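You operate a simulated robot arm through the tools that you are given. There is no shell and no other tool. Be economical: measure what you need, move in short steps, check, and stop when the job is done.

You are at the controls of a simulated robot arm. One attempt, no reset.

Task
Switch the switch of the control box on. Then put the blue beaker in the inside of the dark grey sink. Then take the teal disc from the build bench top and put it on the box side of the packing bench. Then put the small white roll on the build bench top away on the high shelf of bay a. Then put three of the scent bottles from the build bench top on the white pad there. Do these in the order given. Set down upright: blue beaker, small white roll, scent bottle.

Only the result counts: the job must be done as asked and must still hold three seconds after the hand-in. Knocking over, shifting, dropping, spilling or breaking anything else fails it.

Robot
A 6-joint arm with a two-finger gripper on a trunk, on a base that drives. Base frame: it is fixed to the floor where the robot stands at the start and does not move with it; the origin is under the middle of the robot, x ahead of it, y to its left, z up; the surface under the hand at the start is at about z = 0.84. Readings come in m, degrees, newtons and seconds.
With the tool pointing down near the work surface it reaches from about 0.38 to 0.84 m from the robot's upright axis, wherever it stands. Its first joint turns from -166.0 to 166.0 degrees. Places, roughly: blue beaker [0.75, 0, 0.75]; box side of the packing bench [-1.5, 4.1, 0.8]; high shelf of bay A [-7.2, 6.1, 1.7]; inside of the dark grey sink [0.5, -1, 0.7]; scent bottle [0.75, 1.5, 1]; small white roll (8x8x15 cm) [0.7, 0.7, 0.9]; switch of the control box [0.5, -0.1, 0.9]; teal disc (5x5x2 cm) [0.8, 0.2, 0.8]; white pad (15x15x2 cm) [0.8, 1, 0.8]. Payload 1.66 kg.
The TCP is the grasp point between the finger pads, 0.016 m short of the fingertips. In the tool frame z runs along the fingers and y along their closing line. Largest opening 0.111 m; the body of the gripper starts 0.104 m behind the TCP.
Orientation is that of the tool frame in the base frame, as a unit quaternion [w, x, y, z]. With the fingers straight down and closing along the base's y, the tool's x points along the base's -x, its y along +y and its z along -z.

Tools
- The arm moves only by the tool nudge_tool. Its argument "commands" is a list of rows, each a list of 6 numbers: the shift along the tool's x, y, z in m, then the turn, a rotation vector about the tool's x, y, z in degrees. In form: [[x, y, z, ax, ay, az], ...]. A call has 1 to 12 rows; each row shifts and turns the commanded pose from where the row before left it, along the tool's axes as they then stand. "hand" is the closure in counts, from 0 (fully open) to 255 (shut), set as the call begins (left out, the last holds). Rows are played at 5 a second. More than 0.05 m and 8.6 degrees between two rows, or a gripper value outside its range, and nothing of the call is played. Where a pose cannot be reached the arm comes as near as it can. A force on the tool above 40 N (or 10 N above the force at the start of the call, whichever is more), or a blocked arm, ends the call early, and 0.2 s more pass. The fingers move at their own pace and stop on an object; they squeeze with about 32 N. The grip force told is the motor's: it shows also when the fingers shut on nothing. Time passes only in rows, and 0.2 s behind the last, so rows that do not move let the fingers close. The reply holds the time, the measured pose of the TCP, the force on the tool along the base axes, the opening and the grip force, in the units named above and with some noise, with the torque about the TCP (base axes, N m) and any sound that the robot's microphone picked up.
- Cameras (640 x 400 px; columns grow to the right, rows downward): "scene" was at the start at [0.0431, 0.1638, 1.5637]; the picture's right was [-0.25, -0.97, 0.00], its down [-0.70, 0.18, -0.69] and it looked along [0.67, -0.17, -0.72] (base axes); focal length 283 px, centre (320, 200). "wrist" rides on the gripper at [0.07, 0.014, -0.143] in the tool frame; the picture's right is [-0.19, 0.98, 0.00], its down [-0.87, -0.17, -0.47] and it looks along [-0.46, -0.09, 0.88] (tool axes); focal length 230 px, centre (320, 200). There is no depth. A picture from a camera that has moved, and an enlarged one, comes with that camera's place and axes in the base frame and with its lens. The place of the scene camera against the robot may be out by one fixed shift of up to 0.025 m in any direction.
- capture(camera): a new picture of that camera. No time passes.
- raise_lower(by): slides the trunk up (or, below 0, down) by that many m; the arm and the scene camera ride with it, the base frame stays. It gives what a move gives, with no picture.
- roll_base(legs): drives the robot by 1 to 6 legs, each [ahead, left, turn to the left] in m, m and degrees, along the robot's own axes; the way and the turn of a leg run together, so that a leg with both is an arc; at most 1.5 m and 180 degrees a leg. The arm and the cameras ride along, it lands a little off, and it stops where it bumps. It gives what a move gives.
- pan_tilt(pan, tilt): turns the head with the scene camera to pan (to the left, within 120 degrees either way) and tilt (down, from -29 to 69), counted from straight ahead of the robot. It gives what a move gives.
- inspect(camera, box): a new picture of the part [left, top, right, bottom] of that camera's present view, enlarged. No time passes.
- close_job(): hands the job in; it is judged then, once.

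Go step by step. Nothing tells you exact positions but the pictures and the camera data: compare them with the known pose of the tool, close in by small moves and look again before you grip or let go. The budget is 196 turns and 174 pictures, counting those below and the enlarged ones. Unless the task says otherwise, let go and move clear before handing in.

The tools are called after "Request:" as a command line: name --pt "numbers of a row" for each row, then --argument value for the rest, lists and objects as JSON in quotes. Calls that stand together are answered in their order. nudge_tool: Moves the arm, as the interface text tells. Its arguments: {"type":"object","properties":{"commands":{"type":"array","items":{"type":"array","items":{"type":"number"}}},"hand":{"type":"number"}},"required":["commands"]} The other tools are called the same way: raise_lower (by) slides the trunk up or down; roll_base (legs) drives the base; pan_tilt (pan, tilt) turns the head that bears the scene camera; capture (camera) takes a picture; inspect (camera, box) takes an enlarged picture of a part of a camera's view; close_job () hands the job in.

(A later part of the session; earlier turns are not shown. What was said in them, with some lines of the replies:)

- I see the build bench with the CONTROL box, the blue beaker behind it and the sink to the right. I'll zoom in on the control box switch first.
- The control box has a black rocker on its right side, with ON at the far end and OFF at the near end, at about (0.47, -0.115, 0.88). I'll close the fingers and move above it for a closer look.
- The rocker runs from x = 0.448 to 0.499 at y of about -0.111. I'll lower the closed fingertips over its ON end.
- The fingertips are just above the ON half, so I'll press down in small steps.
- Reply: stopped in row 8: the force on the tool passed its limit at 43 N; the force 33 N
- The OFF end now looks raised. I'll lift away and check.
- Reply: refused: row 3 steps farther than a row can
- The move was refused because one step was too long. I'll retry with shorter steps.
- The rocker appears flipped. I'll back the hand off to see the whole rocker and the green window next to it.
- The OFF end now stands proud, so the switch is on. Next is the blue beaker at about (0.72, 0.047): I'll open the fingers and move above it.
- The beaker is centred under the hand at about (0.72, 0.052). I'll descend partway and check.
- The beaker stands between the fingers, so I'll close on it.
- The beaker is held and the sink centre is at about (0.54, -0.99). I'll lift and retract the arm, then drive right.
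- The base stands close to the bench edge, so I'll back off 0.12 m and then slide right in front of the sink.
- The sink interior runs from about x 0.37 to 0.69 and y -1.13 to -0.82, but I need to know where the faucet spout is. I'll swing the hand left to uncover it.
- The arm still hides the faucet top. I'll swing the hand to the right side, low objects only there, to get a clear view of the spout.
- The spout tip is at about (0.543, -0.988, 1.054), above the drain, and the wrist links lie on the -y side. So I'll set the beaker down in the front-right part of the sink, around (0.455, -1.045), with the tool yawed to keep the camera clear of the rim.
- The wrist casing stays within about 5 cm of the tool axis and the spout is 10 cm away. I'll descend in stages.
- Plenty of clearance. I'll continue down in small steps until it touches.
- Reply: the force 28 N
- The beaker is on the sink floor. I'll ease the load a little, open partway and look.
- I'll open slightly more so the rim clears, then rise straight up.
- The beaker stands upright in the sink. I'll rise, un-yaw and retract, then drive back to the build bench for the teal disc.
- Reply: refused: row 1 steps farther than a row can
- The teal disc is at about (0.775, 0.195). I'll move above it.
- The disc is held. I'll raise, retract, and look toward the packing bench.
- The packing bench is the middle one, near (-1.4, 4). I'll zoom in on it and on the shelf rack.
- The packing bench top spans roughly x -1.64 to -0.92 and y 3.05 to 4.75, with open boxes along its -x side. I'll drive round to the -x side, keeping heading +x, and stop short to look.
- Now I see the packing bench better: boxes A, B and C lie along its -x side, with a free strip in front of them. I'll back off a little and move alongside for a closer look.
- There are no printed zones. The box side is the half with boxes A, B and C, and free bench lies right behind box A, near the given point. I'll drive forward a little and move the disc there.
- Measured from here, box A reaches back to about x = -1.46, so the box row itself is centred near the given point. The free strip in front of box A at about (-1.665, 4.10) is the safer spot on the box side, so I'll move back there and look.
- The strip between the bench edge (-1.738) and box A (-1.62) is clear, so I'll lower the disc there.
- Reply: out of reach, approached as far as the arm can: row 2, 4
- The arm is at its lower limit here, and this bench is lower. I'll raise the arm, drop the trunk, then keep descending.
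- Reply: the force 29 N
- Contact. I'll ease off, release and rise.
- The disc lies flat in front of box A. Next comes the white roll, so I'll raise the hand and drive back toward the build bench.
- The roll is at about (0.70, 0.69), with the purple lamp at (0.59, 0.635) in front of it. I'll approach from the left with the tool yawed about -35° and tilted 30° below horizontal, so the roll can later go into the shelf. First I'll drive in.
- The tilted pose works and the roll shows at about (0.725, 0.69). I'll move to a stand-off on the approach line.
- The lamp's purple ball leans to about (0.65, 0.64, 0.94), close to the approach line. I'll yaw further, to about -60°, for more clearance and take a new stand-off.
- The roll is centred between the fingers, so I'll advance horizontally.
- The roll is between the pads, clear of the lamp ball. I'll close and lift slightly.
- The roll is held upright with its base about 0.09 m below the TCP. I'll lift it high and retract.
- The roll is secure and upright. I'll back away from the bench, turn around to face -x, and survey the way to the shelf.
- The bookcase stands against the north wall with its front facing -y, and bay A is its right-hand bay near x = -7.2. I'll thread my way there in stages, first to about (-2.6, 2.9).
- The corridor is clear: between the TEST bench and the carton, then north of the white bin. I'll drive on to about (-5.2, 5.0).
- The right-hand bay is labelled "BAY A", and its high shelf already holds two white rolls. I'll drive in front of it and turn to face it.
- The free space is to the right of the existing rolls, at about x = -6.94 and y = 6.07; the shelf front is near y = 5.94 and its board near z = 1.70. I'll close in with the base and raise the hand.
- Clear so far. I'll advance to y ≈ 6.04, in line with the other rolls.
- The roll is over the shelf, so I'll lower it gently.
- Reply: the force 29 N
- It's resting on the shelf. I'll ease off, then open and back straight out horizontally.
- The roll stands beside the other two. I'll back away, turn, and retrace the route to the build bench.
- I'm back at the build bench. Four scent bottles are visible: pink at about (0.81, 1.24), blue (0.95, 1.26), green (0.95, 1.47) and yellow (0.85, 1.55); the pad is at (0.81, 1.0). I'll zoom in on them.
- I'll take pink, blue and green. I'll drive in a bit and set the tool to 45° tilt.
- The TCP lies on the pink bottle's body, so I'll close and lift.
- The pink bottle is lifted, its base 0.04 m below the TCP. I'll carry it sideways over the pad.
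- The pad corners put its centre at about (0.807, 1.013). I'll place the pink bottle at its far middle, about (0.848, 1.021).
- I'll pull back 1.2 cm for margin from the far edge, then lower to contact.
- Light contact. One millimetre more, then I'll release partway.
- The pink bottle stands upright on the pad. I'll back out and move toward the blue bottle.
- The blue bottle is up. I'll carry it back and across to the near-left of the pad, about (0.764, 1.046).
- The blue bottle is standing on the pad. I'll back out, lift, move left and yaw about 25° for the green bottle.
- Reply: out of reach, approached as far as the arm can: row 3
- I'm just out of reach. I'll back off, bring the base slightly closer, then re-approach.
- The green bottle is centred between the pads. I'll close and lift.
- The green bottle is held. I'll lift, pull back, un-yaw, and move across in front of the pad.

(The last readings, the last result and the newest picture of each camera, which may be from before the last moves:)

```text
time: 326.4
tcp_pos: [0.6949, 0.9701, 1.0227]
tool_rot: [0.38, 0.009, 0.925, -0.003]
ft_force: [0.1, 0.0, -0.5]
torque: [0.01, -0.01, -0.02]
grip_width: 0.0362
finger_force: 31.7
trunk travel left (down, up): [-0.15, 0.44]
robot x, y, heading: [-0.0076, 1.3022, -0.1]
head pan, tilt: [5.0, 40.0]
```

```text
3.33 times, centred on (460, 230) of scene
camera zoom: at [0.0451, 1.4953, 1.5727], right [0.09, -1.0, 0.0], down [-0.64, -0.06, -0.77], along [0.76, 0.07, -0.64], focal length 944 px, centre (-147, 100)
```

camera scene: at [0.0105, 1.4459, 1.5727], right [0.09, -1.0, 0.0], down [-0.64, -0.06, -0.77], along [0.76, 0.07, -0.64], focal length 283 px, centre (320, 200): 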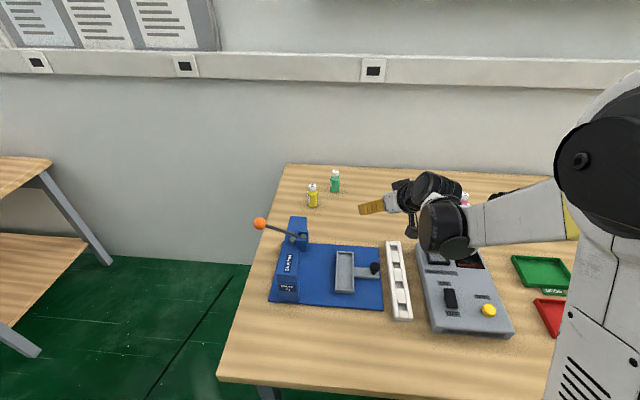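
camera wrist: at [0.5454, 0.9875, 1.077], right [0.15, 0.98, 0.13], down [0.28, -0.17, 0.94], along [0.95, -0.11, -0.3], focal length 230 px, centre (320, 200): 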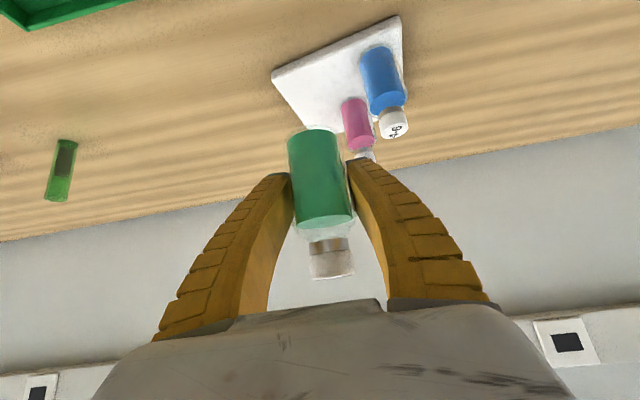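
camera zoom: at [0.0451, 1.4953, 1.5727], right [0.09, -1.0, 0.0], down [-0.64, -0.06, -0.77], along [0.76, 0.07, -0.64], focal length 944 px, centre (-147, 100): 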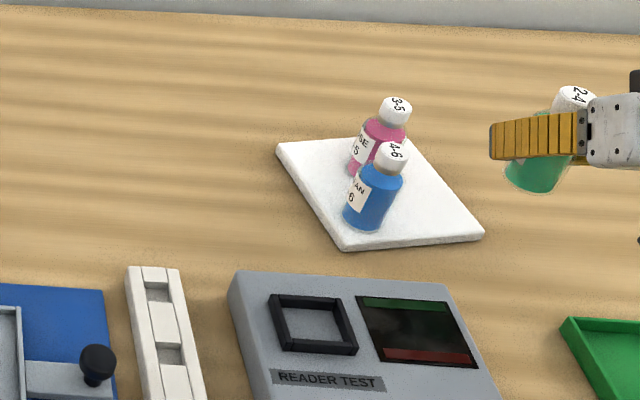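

Request:
nudge_tool --pt "-0.0027 0.0003 0.0414 0 0 0" --pt "-0.0027 0.0003 0.0414 0 0 0" --pt "-0.0027 0.0003 0.0414 0 0 0" --pt "0 0 0 0 0 0"

Request:
capture --camera "wrist"

Request:
inspect --camera "scene" --box '[400, 170, 520, 260]'

```text
time: 327.4
tcp_pos: [0.7865, 0.9738, 0.9401]
tool_rot: [0.381, 0.008, 0.925, -0.003]
ft_force: [0.3, -0.5, -1.3]
torque: [-0.02, -0.02, -0.02]
grip_width: 0.0365
finger_force: 32.1
trunk travel left (down, up): [-0.15, 0.44]
robot x, y, heading: [-0.0065, 1.3062, 0.1]
head pan, tilt: [5.0, 40.0]
```

```text
38 pictures are left
camera wrist: at [0.6371, 0.9911, 0.9938], right [0.15, 0.98, 0.13], down [0.28, -0.17, 0.94], along [0.95, -0.11, -0.3], focal length 230 px, centre (320, 200)
```

wrist: 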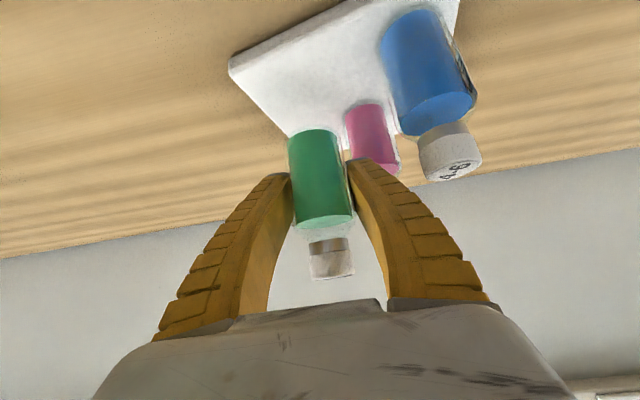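

```text
4.44 times, centred on (460, 215) of scene
camera zoom: at [0.0454, 1.4954, 1.5727], right [0.09, -1.0, 0.0], down [-0.64, -0.06, -0.77], along [0.76, 0.07, -0.64], focal length 1258 px, centre (-302, 133)
```

zoom: 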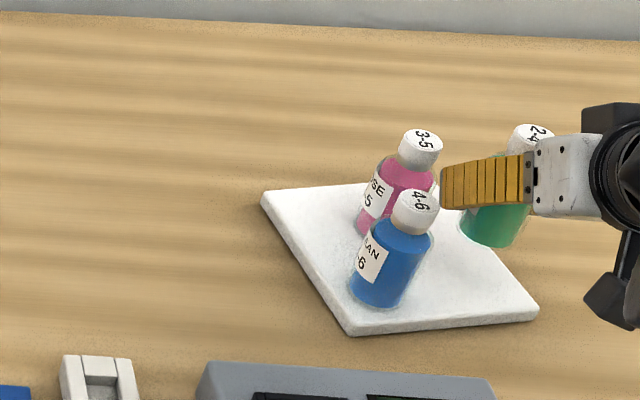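

Request:
nudge_tool --pt "0.014 -0.002 0.0142 0 0 0" --pt "0.0091 0 0.0093 0 0 0" --pt "0.0042 0 0.0043 0 0 0" --pt "0.0014 0 0.0014 0 0 0" --pt "0 0 0 0 0 0"

Request:
capture --camera "wrist"

```text
time: 328.6
tcp_pos: [0.7875, 0.9725, 0.8996]
tool_rot: [0.38, 0.009, 0.925, -0.003]
ft_force: [0.5, 0.2, -1.7]
torque: [0.01, -0.01, -0.02]
grip_width: 0.0363
finger_force: 31.3
trunk travel left (down, up): [-0.15, 0.44]
robot x, y, heading: [-0.0042, 1.3002, 0.3]
head pan, tilt: [5.0, 40.0]
```

```text
36 pictures are left
camera wrist: at [0.6382, 0.9904, 0.954], right [0.15, 0.98, 0.13], down [0.28, -0.17, 0.94], along [0.95, -0.11, -0.3], focal length 230 px, centre (320, 200)
```

wrist: 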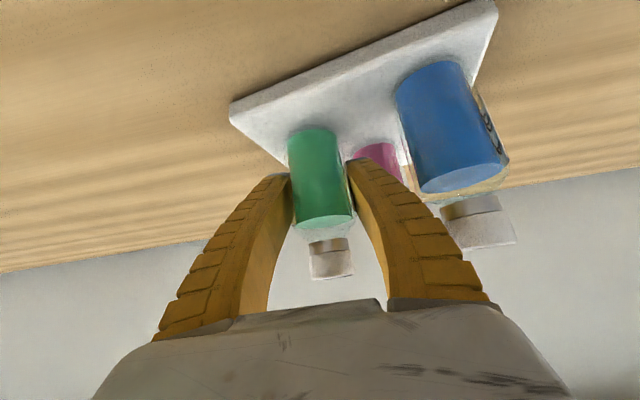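

Request:
nudge_tool --pt "0.0014 0 0.0014 0 0 0" --pt "0.0014 0 0.0014 0 0 0" --pt "0.0007 0 0.0007 0 0 0" --pt "0 0 0 0 0 0"

```text
time: 329.6
tcp_pos: [0.7877, 0.9732, 0.8958]
tool_rot: [0.381, 0.009, 0.924, -0.003]
ft_force: [0.7, 0.9, 7.7]
torque: [0.11, -0.1, -0.02]
grip_width: 0.037
finger_force: 31.8
trunk travel left (down, up): [-0.15, 0.44]
robot x, y, heading: [-0.0033, 1.3047, -0.1]
head pan, tilt: [5.0, 40.0]
```

Contact. I'll open just enough and check.

Request:
nudge_tool --pt "0 0 0 0 0 0" --pt "0 0 0 0 0 0" --pt "0 0 0 0 0 0" --hand 122

Request:
capture --camera "wrist"

Request:
inspect --camera "scene" --box '[400, 170, 520, 260]'

```text
time: 330.4
tcp_pos: [0.7872, 0.9732, 0.8957]
tool_rot: [0.38, 0.009, 0.925, -0.003]
ft_force: [1.2, 0.3, -0.4]
torque: [-0.02, 0.0, 0.0]
grip_width: 0.0598
finger_force: 1.5
trunk travel left (down, up): [-0.15, 0.44]
robot x, y, heading: [-0.0044, 1.3049, -0.1]
head pan, tilt: [5.0, 40.0]
```

```text
35 pictures are left
camera wrist: at [0.6382, 0.99, 0.9489], right [0.15, 0.98, 0.13], down [0.28, -0.17, 0.94], along [0.95, -0.11, -0.3], focal length 230 px, centre (320, 200)
```

wrist: 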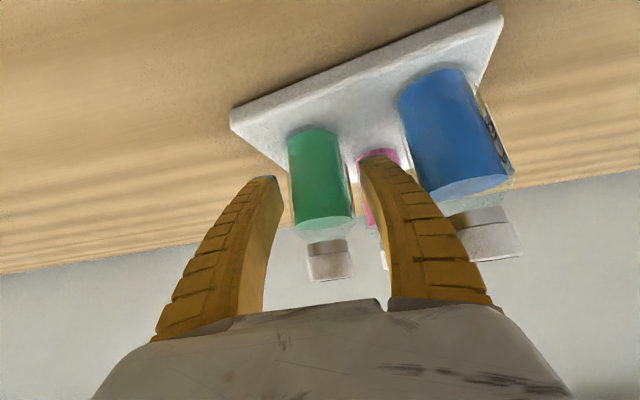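

```text
4.44 times, centred on (460, 215) of scene
camera zoom: at [0.0451, 1.4954, 1.5727], right [0.09, -1.0, 0.0], down [-0.64, -0.06, -0.77], along [0.76, 0.07, -0.64], focal length 1258 px, centre (-302, 133)
```

zoom: 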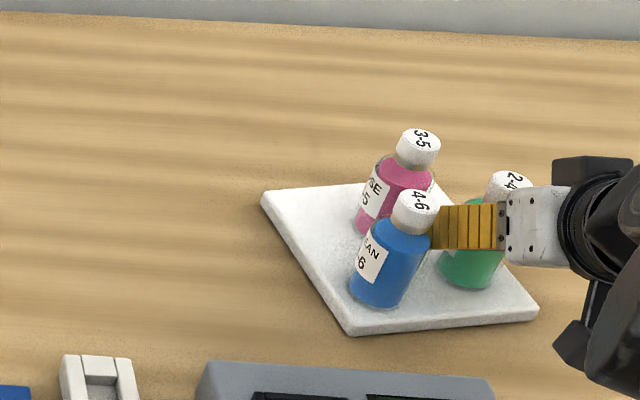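

All three bottles stand on the pad. I'll back out straight with a slight drift away from the blue one, then lift.

Request:
nudge_tool --pt "0.0107 -0.002 -0.0105 0 0 0" --pt "0.0142 -0.002 -0.014 0 0 0" --pt "0.0213 -0.0006 -0.021 0 0 0" --pt "0.0284 -0.0008 -0.028 0 0 0" --pt "0.0284 -0.0008 -0.028 0 0 0" --pt "-0.0246 0 -0.0249 0 0 0" --pt "-0.0246 0 -0.0249 0 0 0" --pt "-0.0246 0 -0.0249 0 0 0" --pt "-0.0246 0 -0.0249 0 0 0" --pt "0.0284 0 -0.028 0 0 0" --pt "0.0284 0 -0.028 0 0 0" --pt "0 0 0 0 0 0"

Request:
capture --camera "wrist"

Request:
inspect --camera "scene" --box '[400, 170, 520, 260]'

```text
time: 331.6
tcp_pos: [0.6609, 0.9711, 0.9009]
tool_rot: [0.39, 0.01, 0.921, -0.001]
ft_force: [-1.0, 0.2, 0.8]
torque: [0.02, -0.03, 0.02]
grip_width: 0.0599
finger_force: 1.1
trunk travel left (down, up): [-0.15, 0.44]
robot x, y, heading: [-0.0079, 1.3061, 0.1]
head pan, tilt: [5.0, 40.0]
stopped in row 5: the force on the tool passed its limit at 100 N (the readings are from after the stop); the commanded pose is now the measured one
```

```text
33 pictures are left
camera wrist: at [0.5099, 0.9887, 0.9506], right [0.15, 0.98, 0.14], down [0.26, -0.18, 0.95], along [0.95, -0.11, -0.28], focal length 230 px, centre (320, 200)
```

wrist: 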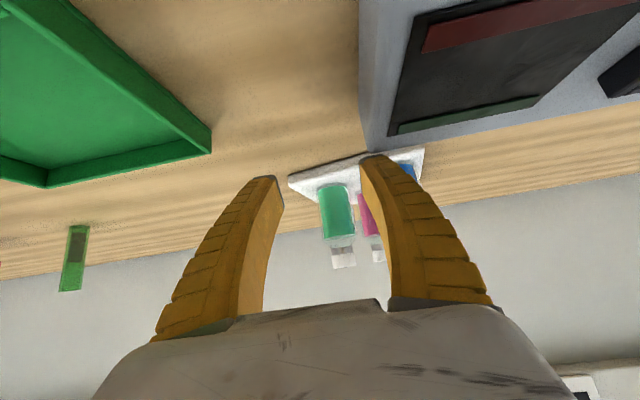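

```text
4.44 times, centred on (460, 215) of scene
camera zoom: at [0.042, 1.4957, 1.5728], right [0.09, -1.0, 0.0], down [-0.64, -0.06, -0.77], along [0.76, 0.07, -0.64], focal length 1258 px, centre (-302, 133)
```

zoom: 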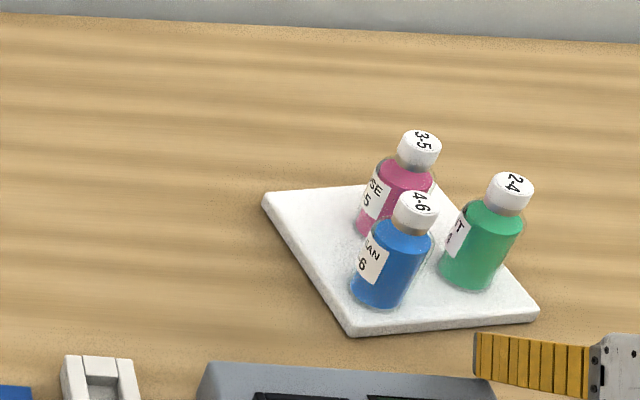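

The bottles stand fine, but the arm met a hard contact during the retreat. I'll look at what it touched before moving.

Request:
capture --camera "scene"

Request:
pan_tilt --pan -30 --tilt 50

Request:
capture --camera "scene"

```text
31 pictures are left
camera scene: at [0.042, 1.4957, 1.5728], right [0.09, -1.0, 0.0], down [-0.64, -0.06, -0.77], along [0.76, 0.07, -0.64], focal length 283 px, centre (320, 200)
```

scene: 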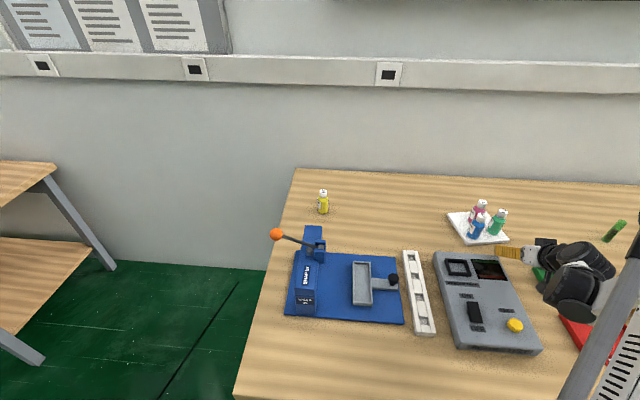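

```text
time: 332.6
tcp_pos: [0.6613, 0.9705, 0.8988]
tool_rot: [0.388, 0.012, 0.921, -0.002]
ft_force: [-0.3, 0.9, -0.2]
torque: [0.0, 0.01, 0.0]
grip_width: 0.0596
finger_force: 1.2
trunk travel left (down, up): [-0.15, 0.44]
robot x, y, heading: [-0.0065, 1.2995, 0.1]
head pan, tilt: [-30.0, 50.0]
```

```text
30 pictures are left
camera scene: at [0.027, 1.4496, 1.5585], right [-0.5, -0.87, 0.0], down [-0.66, 0.38, -0.64], along [0.56, -0.32, -0.77], focal length 283 px, centre (320, 200)
```

scene: 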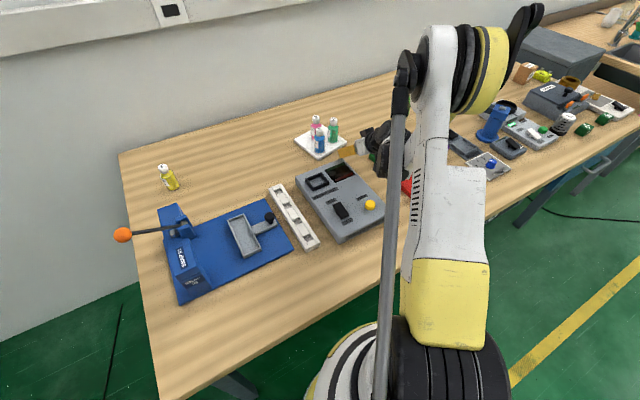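

Request:
inspect --camera "scene" --box '[290, 100, 440, 220]'

Request:
inspect --camera "wrist" --box '[0, 0, 640, 400]'

```text
3.33 times, centred on (365, 160) of scene
camera zoom: at [0.027, 1.4496, 1.5585], right [-0.5, -0.87, 0.0], down [-0.66, 0.38, -0.64], along [0.56, -0.32, -0.77], focal length 944 px, centre (170, 333)
```

zoom: 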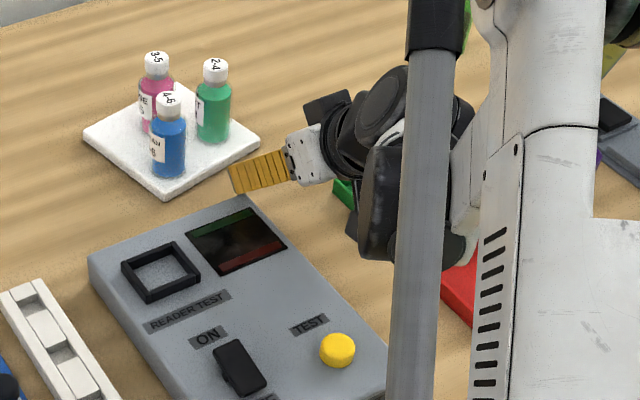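

```text
1.00 times, centred on (320, 200) of wrist (not enlarged: the box is as wide or as high as the picture)
camera zoom: at [0.5118, 0.9888, 0.9494], right [0.15, 0.98, 0.14], down [0.26, -0.18, 0.95], along [0.95, -0.11, -0.28], focal length 230 px, centre (320, 200)
```

zoom: 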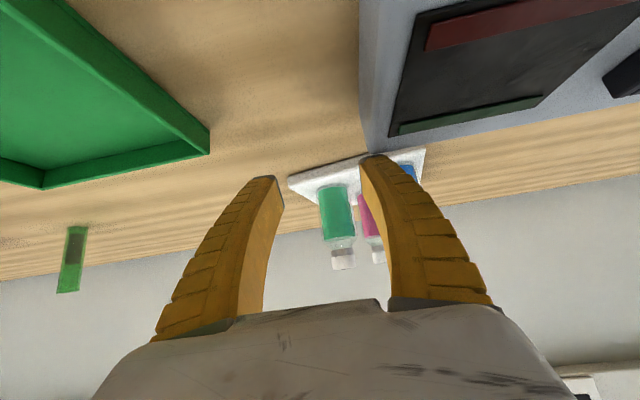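

Nothing on the bench looks displaced. It seems to be the folded arm reaching its own limit at that close pose, so I'll rise straight up with a slight forward component.

Request:
nudge_tool --pt "-0.021 0 -0.007 0 0 0" --pt "-0.0246 0 -0.0249 0 0 0" --pt "-0.0246 0 -0.0249 0 0 0" --pt "-0.0246 0 -0.0249 0 0 0" --pt "-0.0246 0 -0.0249 0 0 0" --pt "-0.0246 0 -0.0249 0 0 0" --pt "0 0 0 0 0 0"

Request:
capture --camera "wrist"

Request:
capture --camera "scene"

```text
time: 334.2
tcp_pos: [0.667, 0.9724, 1.0956]
tool_rot: [0.389, 0.011, 0.921, -0.001]
ft_force: [0.0, -0.5, 1.4]
torque: [0.02, 0.0, 0.0]
grip_width: 0.0601
finger_force: 0.9
trunk travel left (down, up): [-0.15, 0.44]
robot x, y, heading: [-0.0076, 1.3017, 0.1]
head pan, tilt: [-30.0, 50.0]
```

```text
27 pictures are left
camera wrist: at [0.517, 0.9914, 1.1461], right [0.15, 0.98, 0.14], down [0.26, -0.18, 0.95], along [0.95, -0.11, -0.28], focal length 230 px, centre (320, 200)
```

wrist: 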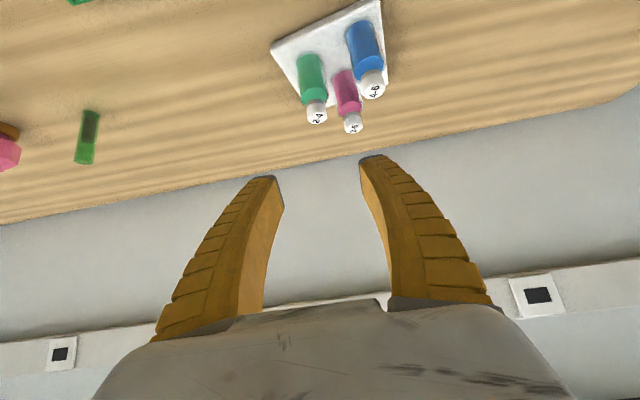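

```text
26 pictures are left
camera scene: at [0.0271, 1.4495, 1.5585], right [-0.5, -0.87, 0.0], down [-0.66, 0.38, -0.64], along [0.56, -0.32, -0.77], focal length 283 px, centre (320, 200)
```

scene: 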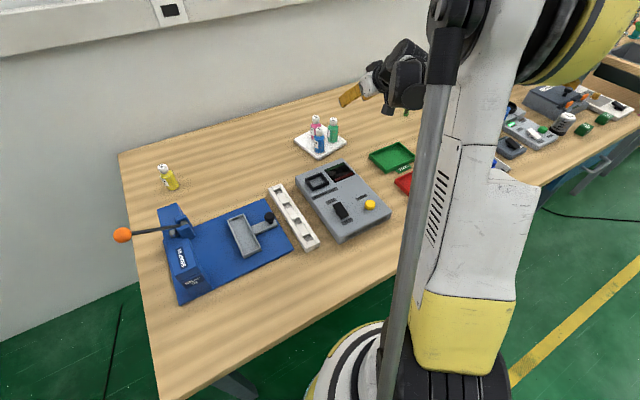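

I'm clear of everything. I'll raise a bit more and check the trays, the lamp and the items to the right for disturbance.

Request:
nudge_tool --pt "-0.0246 0 -0.0249 0 0 0" --pt "-0.0246 0 -0.0249 0 0 0" --pt "-0.0246 0 -0.0249 0 0 0" --pt "-0.0246 0 -0.0249 0 0 0" --pt "0 0.045 0 0 0 0" --pt "0 0.045 0 0 0 0" --pt "0 0.045 0 0 0 0" --pt "0 0.045 0 0 0 0" --pt "0 0.045 0 0 0 0" --pt "0 0.045 0 0 0 0" --pt "0 0 0 0 0 0"

Request:
roll_base --legs '[[-0.35, 0, 0]]'

Request:
pan_tilt --pan -35 --tilt 38

Request:
capture --camera "scene"

```text
time: 336.6
tcp_pos: [0.6719, 1.2377, 1.2351]
tool_rot: [0.389, 0.012, 0.921, -0.002]
ft_force: [0.1, 0.1, -0.3]
torque: [-0.01, 0.02, -0.02]
grip_width: 0.06
finger_force: 0.9
trunk travel left (down, up): [-0.15, 0.44]
robot x, y, heading: [-0.0015, 1.3072, 0.0]
head pan, tilt: [-30.0, 50.0]
```

```text
time: 338.9
tcp_pos: [0.316, 1.2396, 1.2359]
tool_rot: [0.39, 0.01, 0.921, -0.001]
ft_force: [-0.4, -0.8, 0.4]
torque: [0.02, -0.01, -0.01]
grip_width: 0.0598
finger_force: 1.7
trunk travel left (down, up): [-0.15, 0.44]
robot x, y, heading: [-0.3589, 1.2994, 0.5]
head pan, tilt: [-30.0, 50.0]
```

```text
time: 339.6
tcp_pos: [0.3171, 1.2401, 1.2347]
tool_rot: [0.388, 0.01, 0.922, -0.001]
ft_force: [0.1, 0.0, 1.3]
torque: [0.0, 0.01, 0.03]
grip_width: 0.0599
finger_force: 1.8
trunk travel left (down, up): [-0.15, 0.44]
robot x, y, heading: [-0.3601, 1.3013, 0.5]
head pan, tilt: [-35.0, 38.0]
```

```text
25 pictures are left
camera scene: at [-0.3253, 1.4374, 1.5756], right [-0.57, -0.82, 0.0], down [-0.51, 0.35, -0.79], along [0.65, -0.45, -0.62], focal length 283 px, centre (320, 200)
```

scene: 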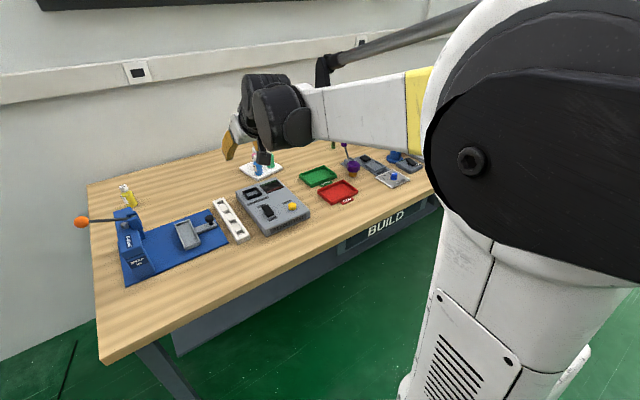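

Request:
inspect --camera "scene" --box '[230, 130, 440, 250]'

Request:
capture --camera "wrist"

```text
3.05 times, centred on (335, 190) of scene
camera zoom: at [-0.3253, 1.4374, 1.5756], right [-0.57, -0.82, 0.0], down [-0.51, 0.35, -0.79], along [0.65, -0.45, -0.62], focal length 863 px, centre (274, 230)
```

zoom: 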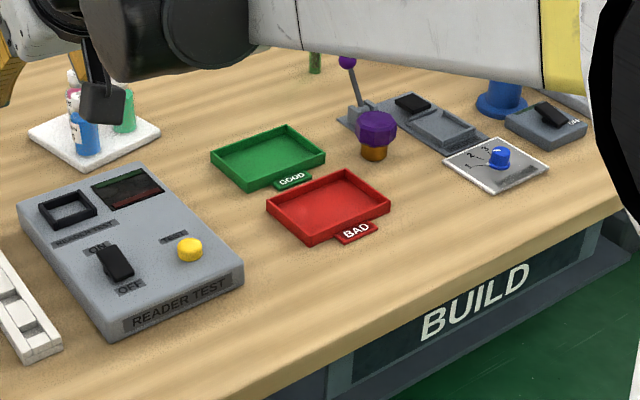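

```text
23 pictures are left
camera wrist: at [0.166, 1.257, 1.2865], right [0.15, 0.98, 0.14], down [0.26, -0.18, 0.95], along [0.95, -0.11, -0.28], focal length 230 px, centre (320, 200)
```

wrist: 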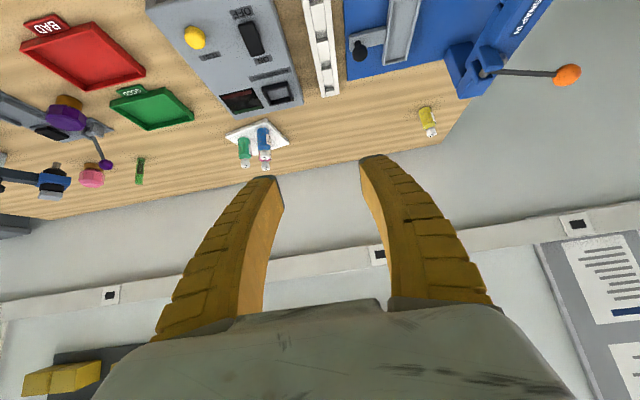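

The bottles, trays, lamp and other bench items are all in place, and the hand is clear and empty. I'll hand in.

Request:
close_job

```text
The job is handed in.
```

I did all five steps in order and handed the job in. I don't know yet how it was judged.

- **Switch:** The rocker on the control box is pressed to ON and stayed there after I let go. The dark green window on the box never lit, so I'm judging by the rocker alone.
- **Blue beaker:** It is upright in the front-right part of the dark grey sink.
- **Teal disc:** It lies flat in front of box A on the packing bench. No area is marked as the box side, so I took it to be the side where boxes A, B and C stand.
- **White roll:** It is upright on the high shelf of bay A, to the right of the two rolls already there.
- **Scent bottles:** The pink, blue and green bottles are upright on the white pad. The yellow one is where it was.

After I set down the last bottle, the arm hit something as it backed away and stopped at about 100 N. I couldn't tell what it touched. Pictures taken afterwards show the bottles, trays, lamp and other nearby items in place.
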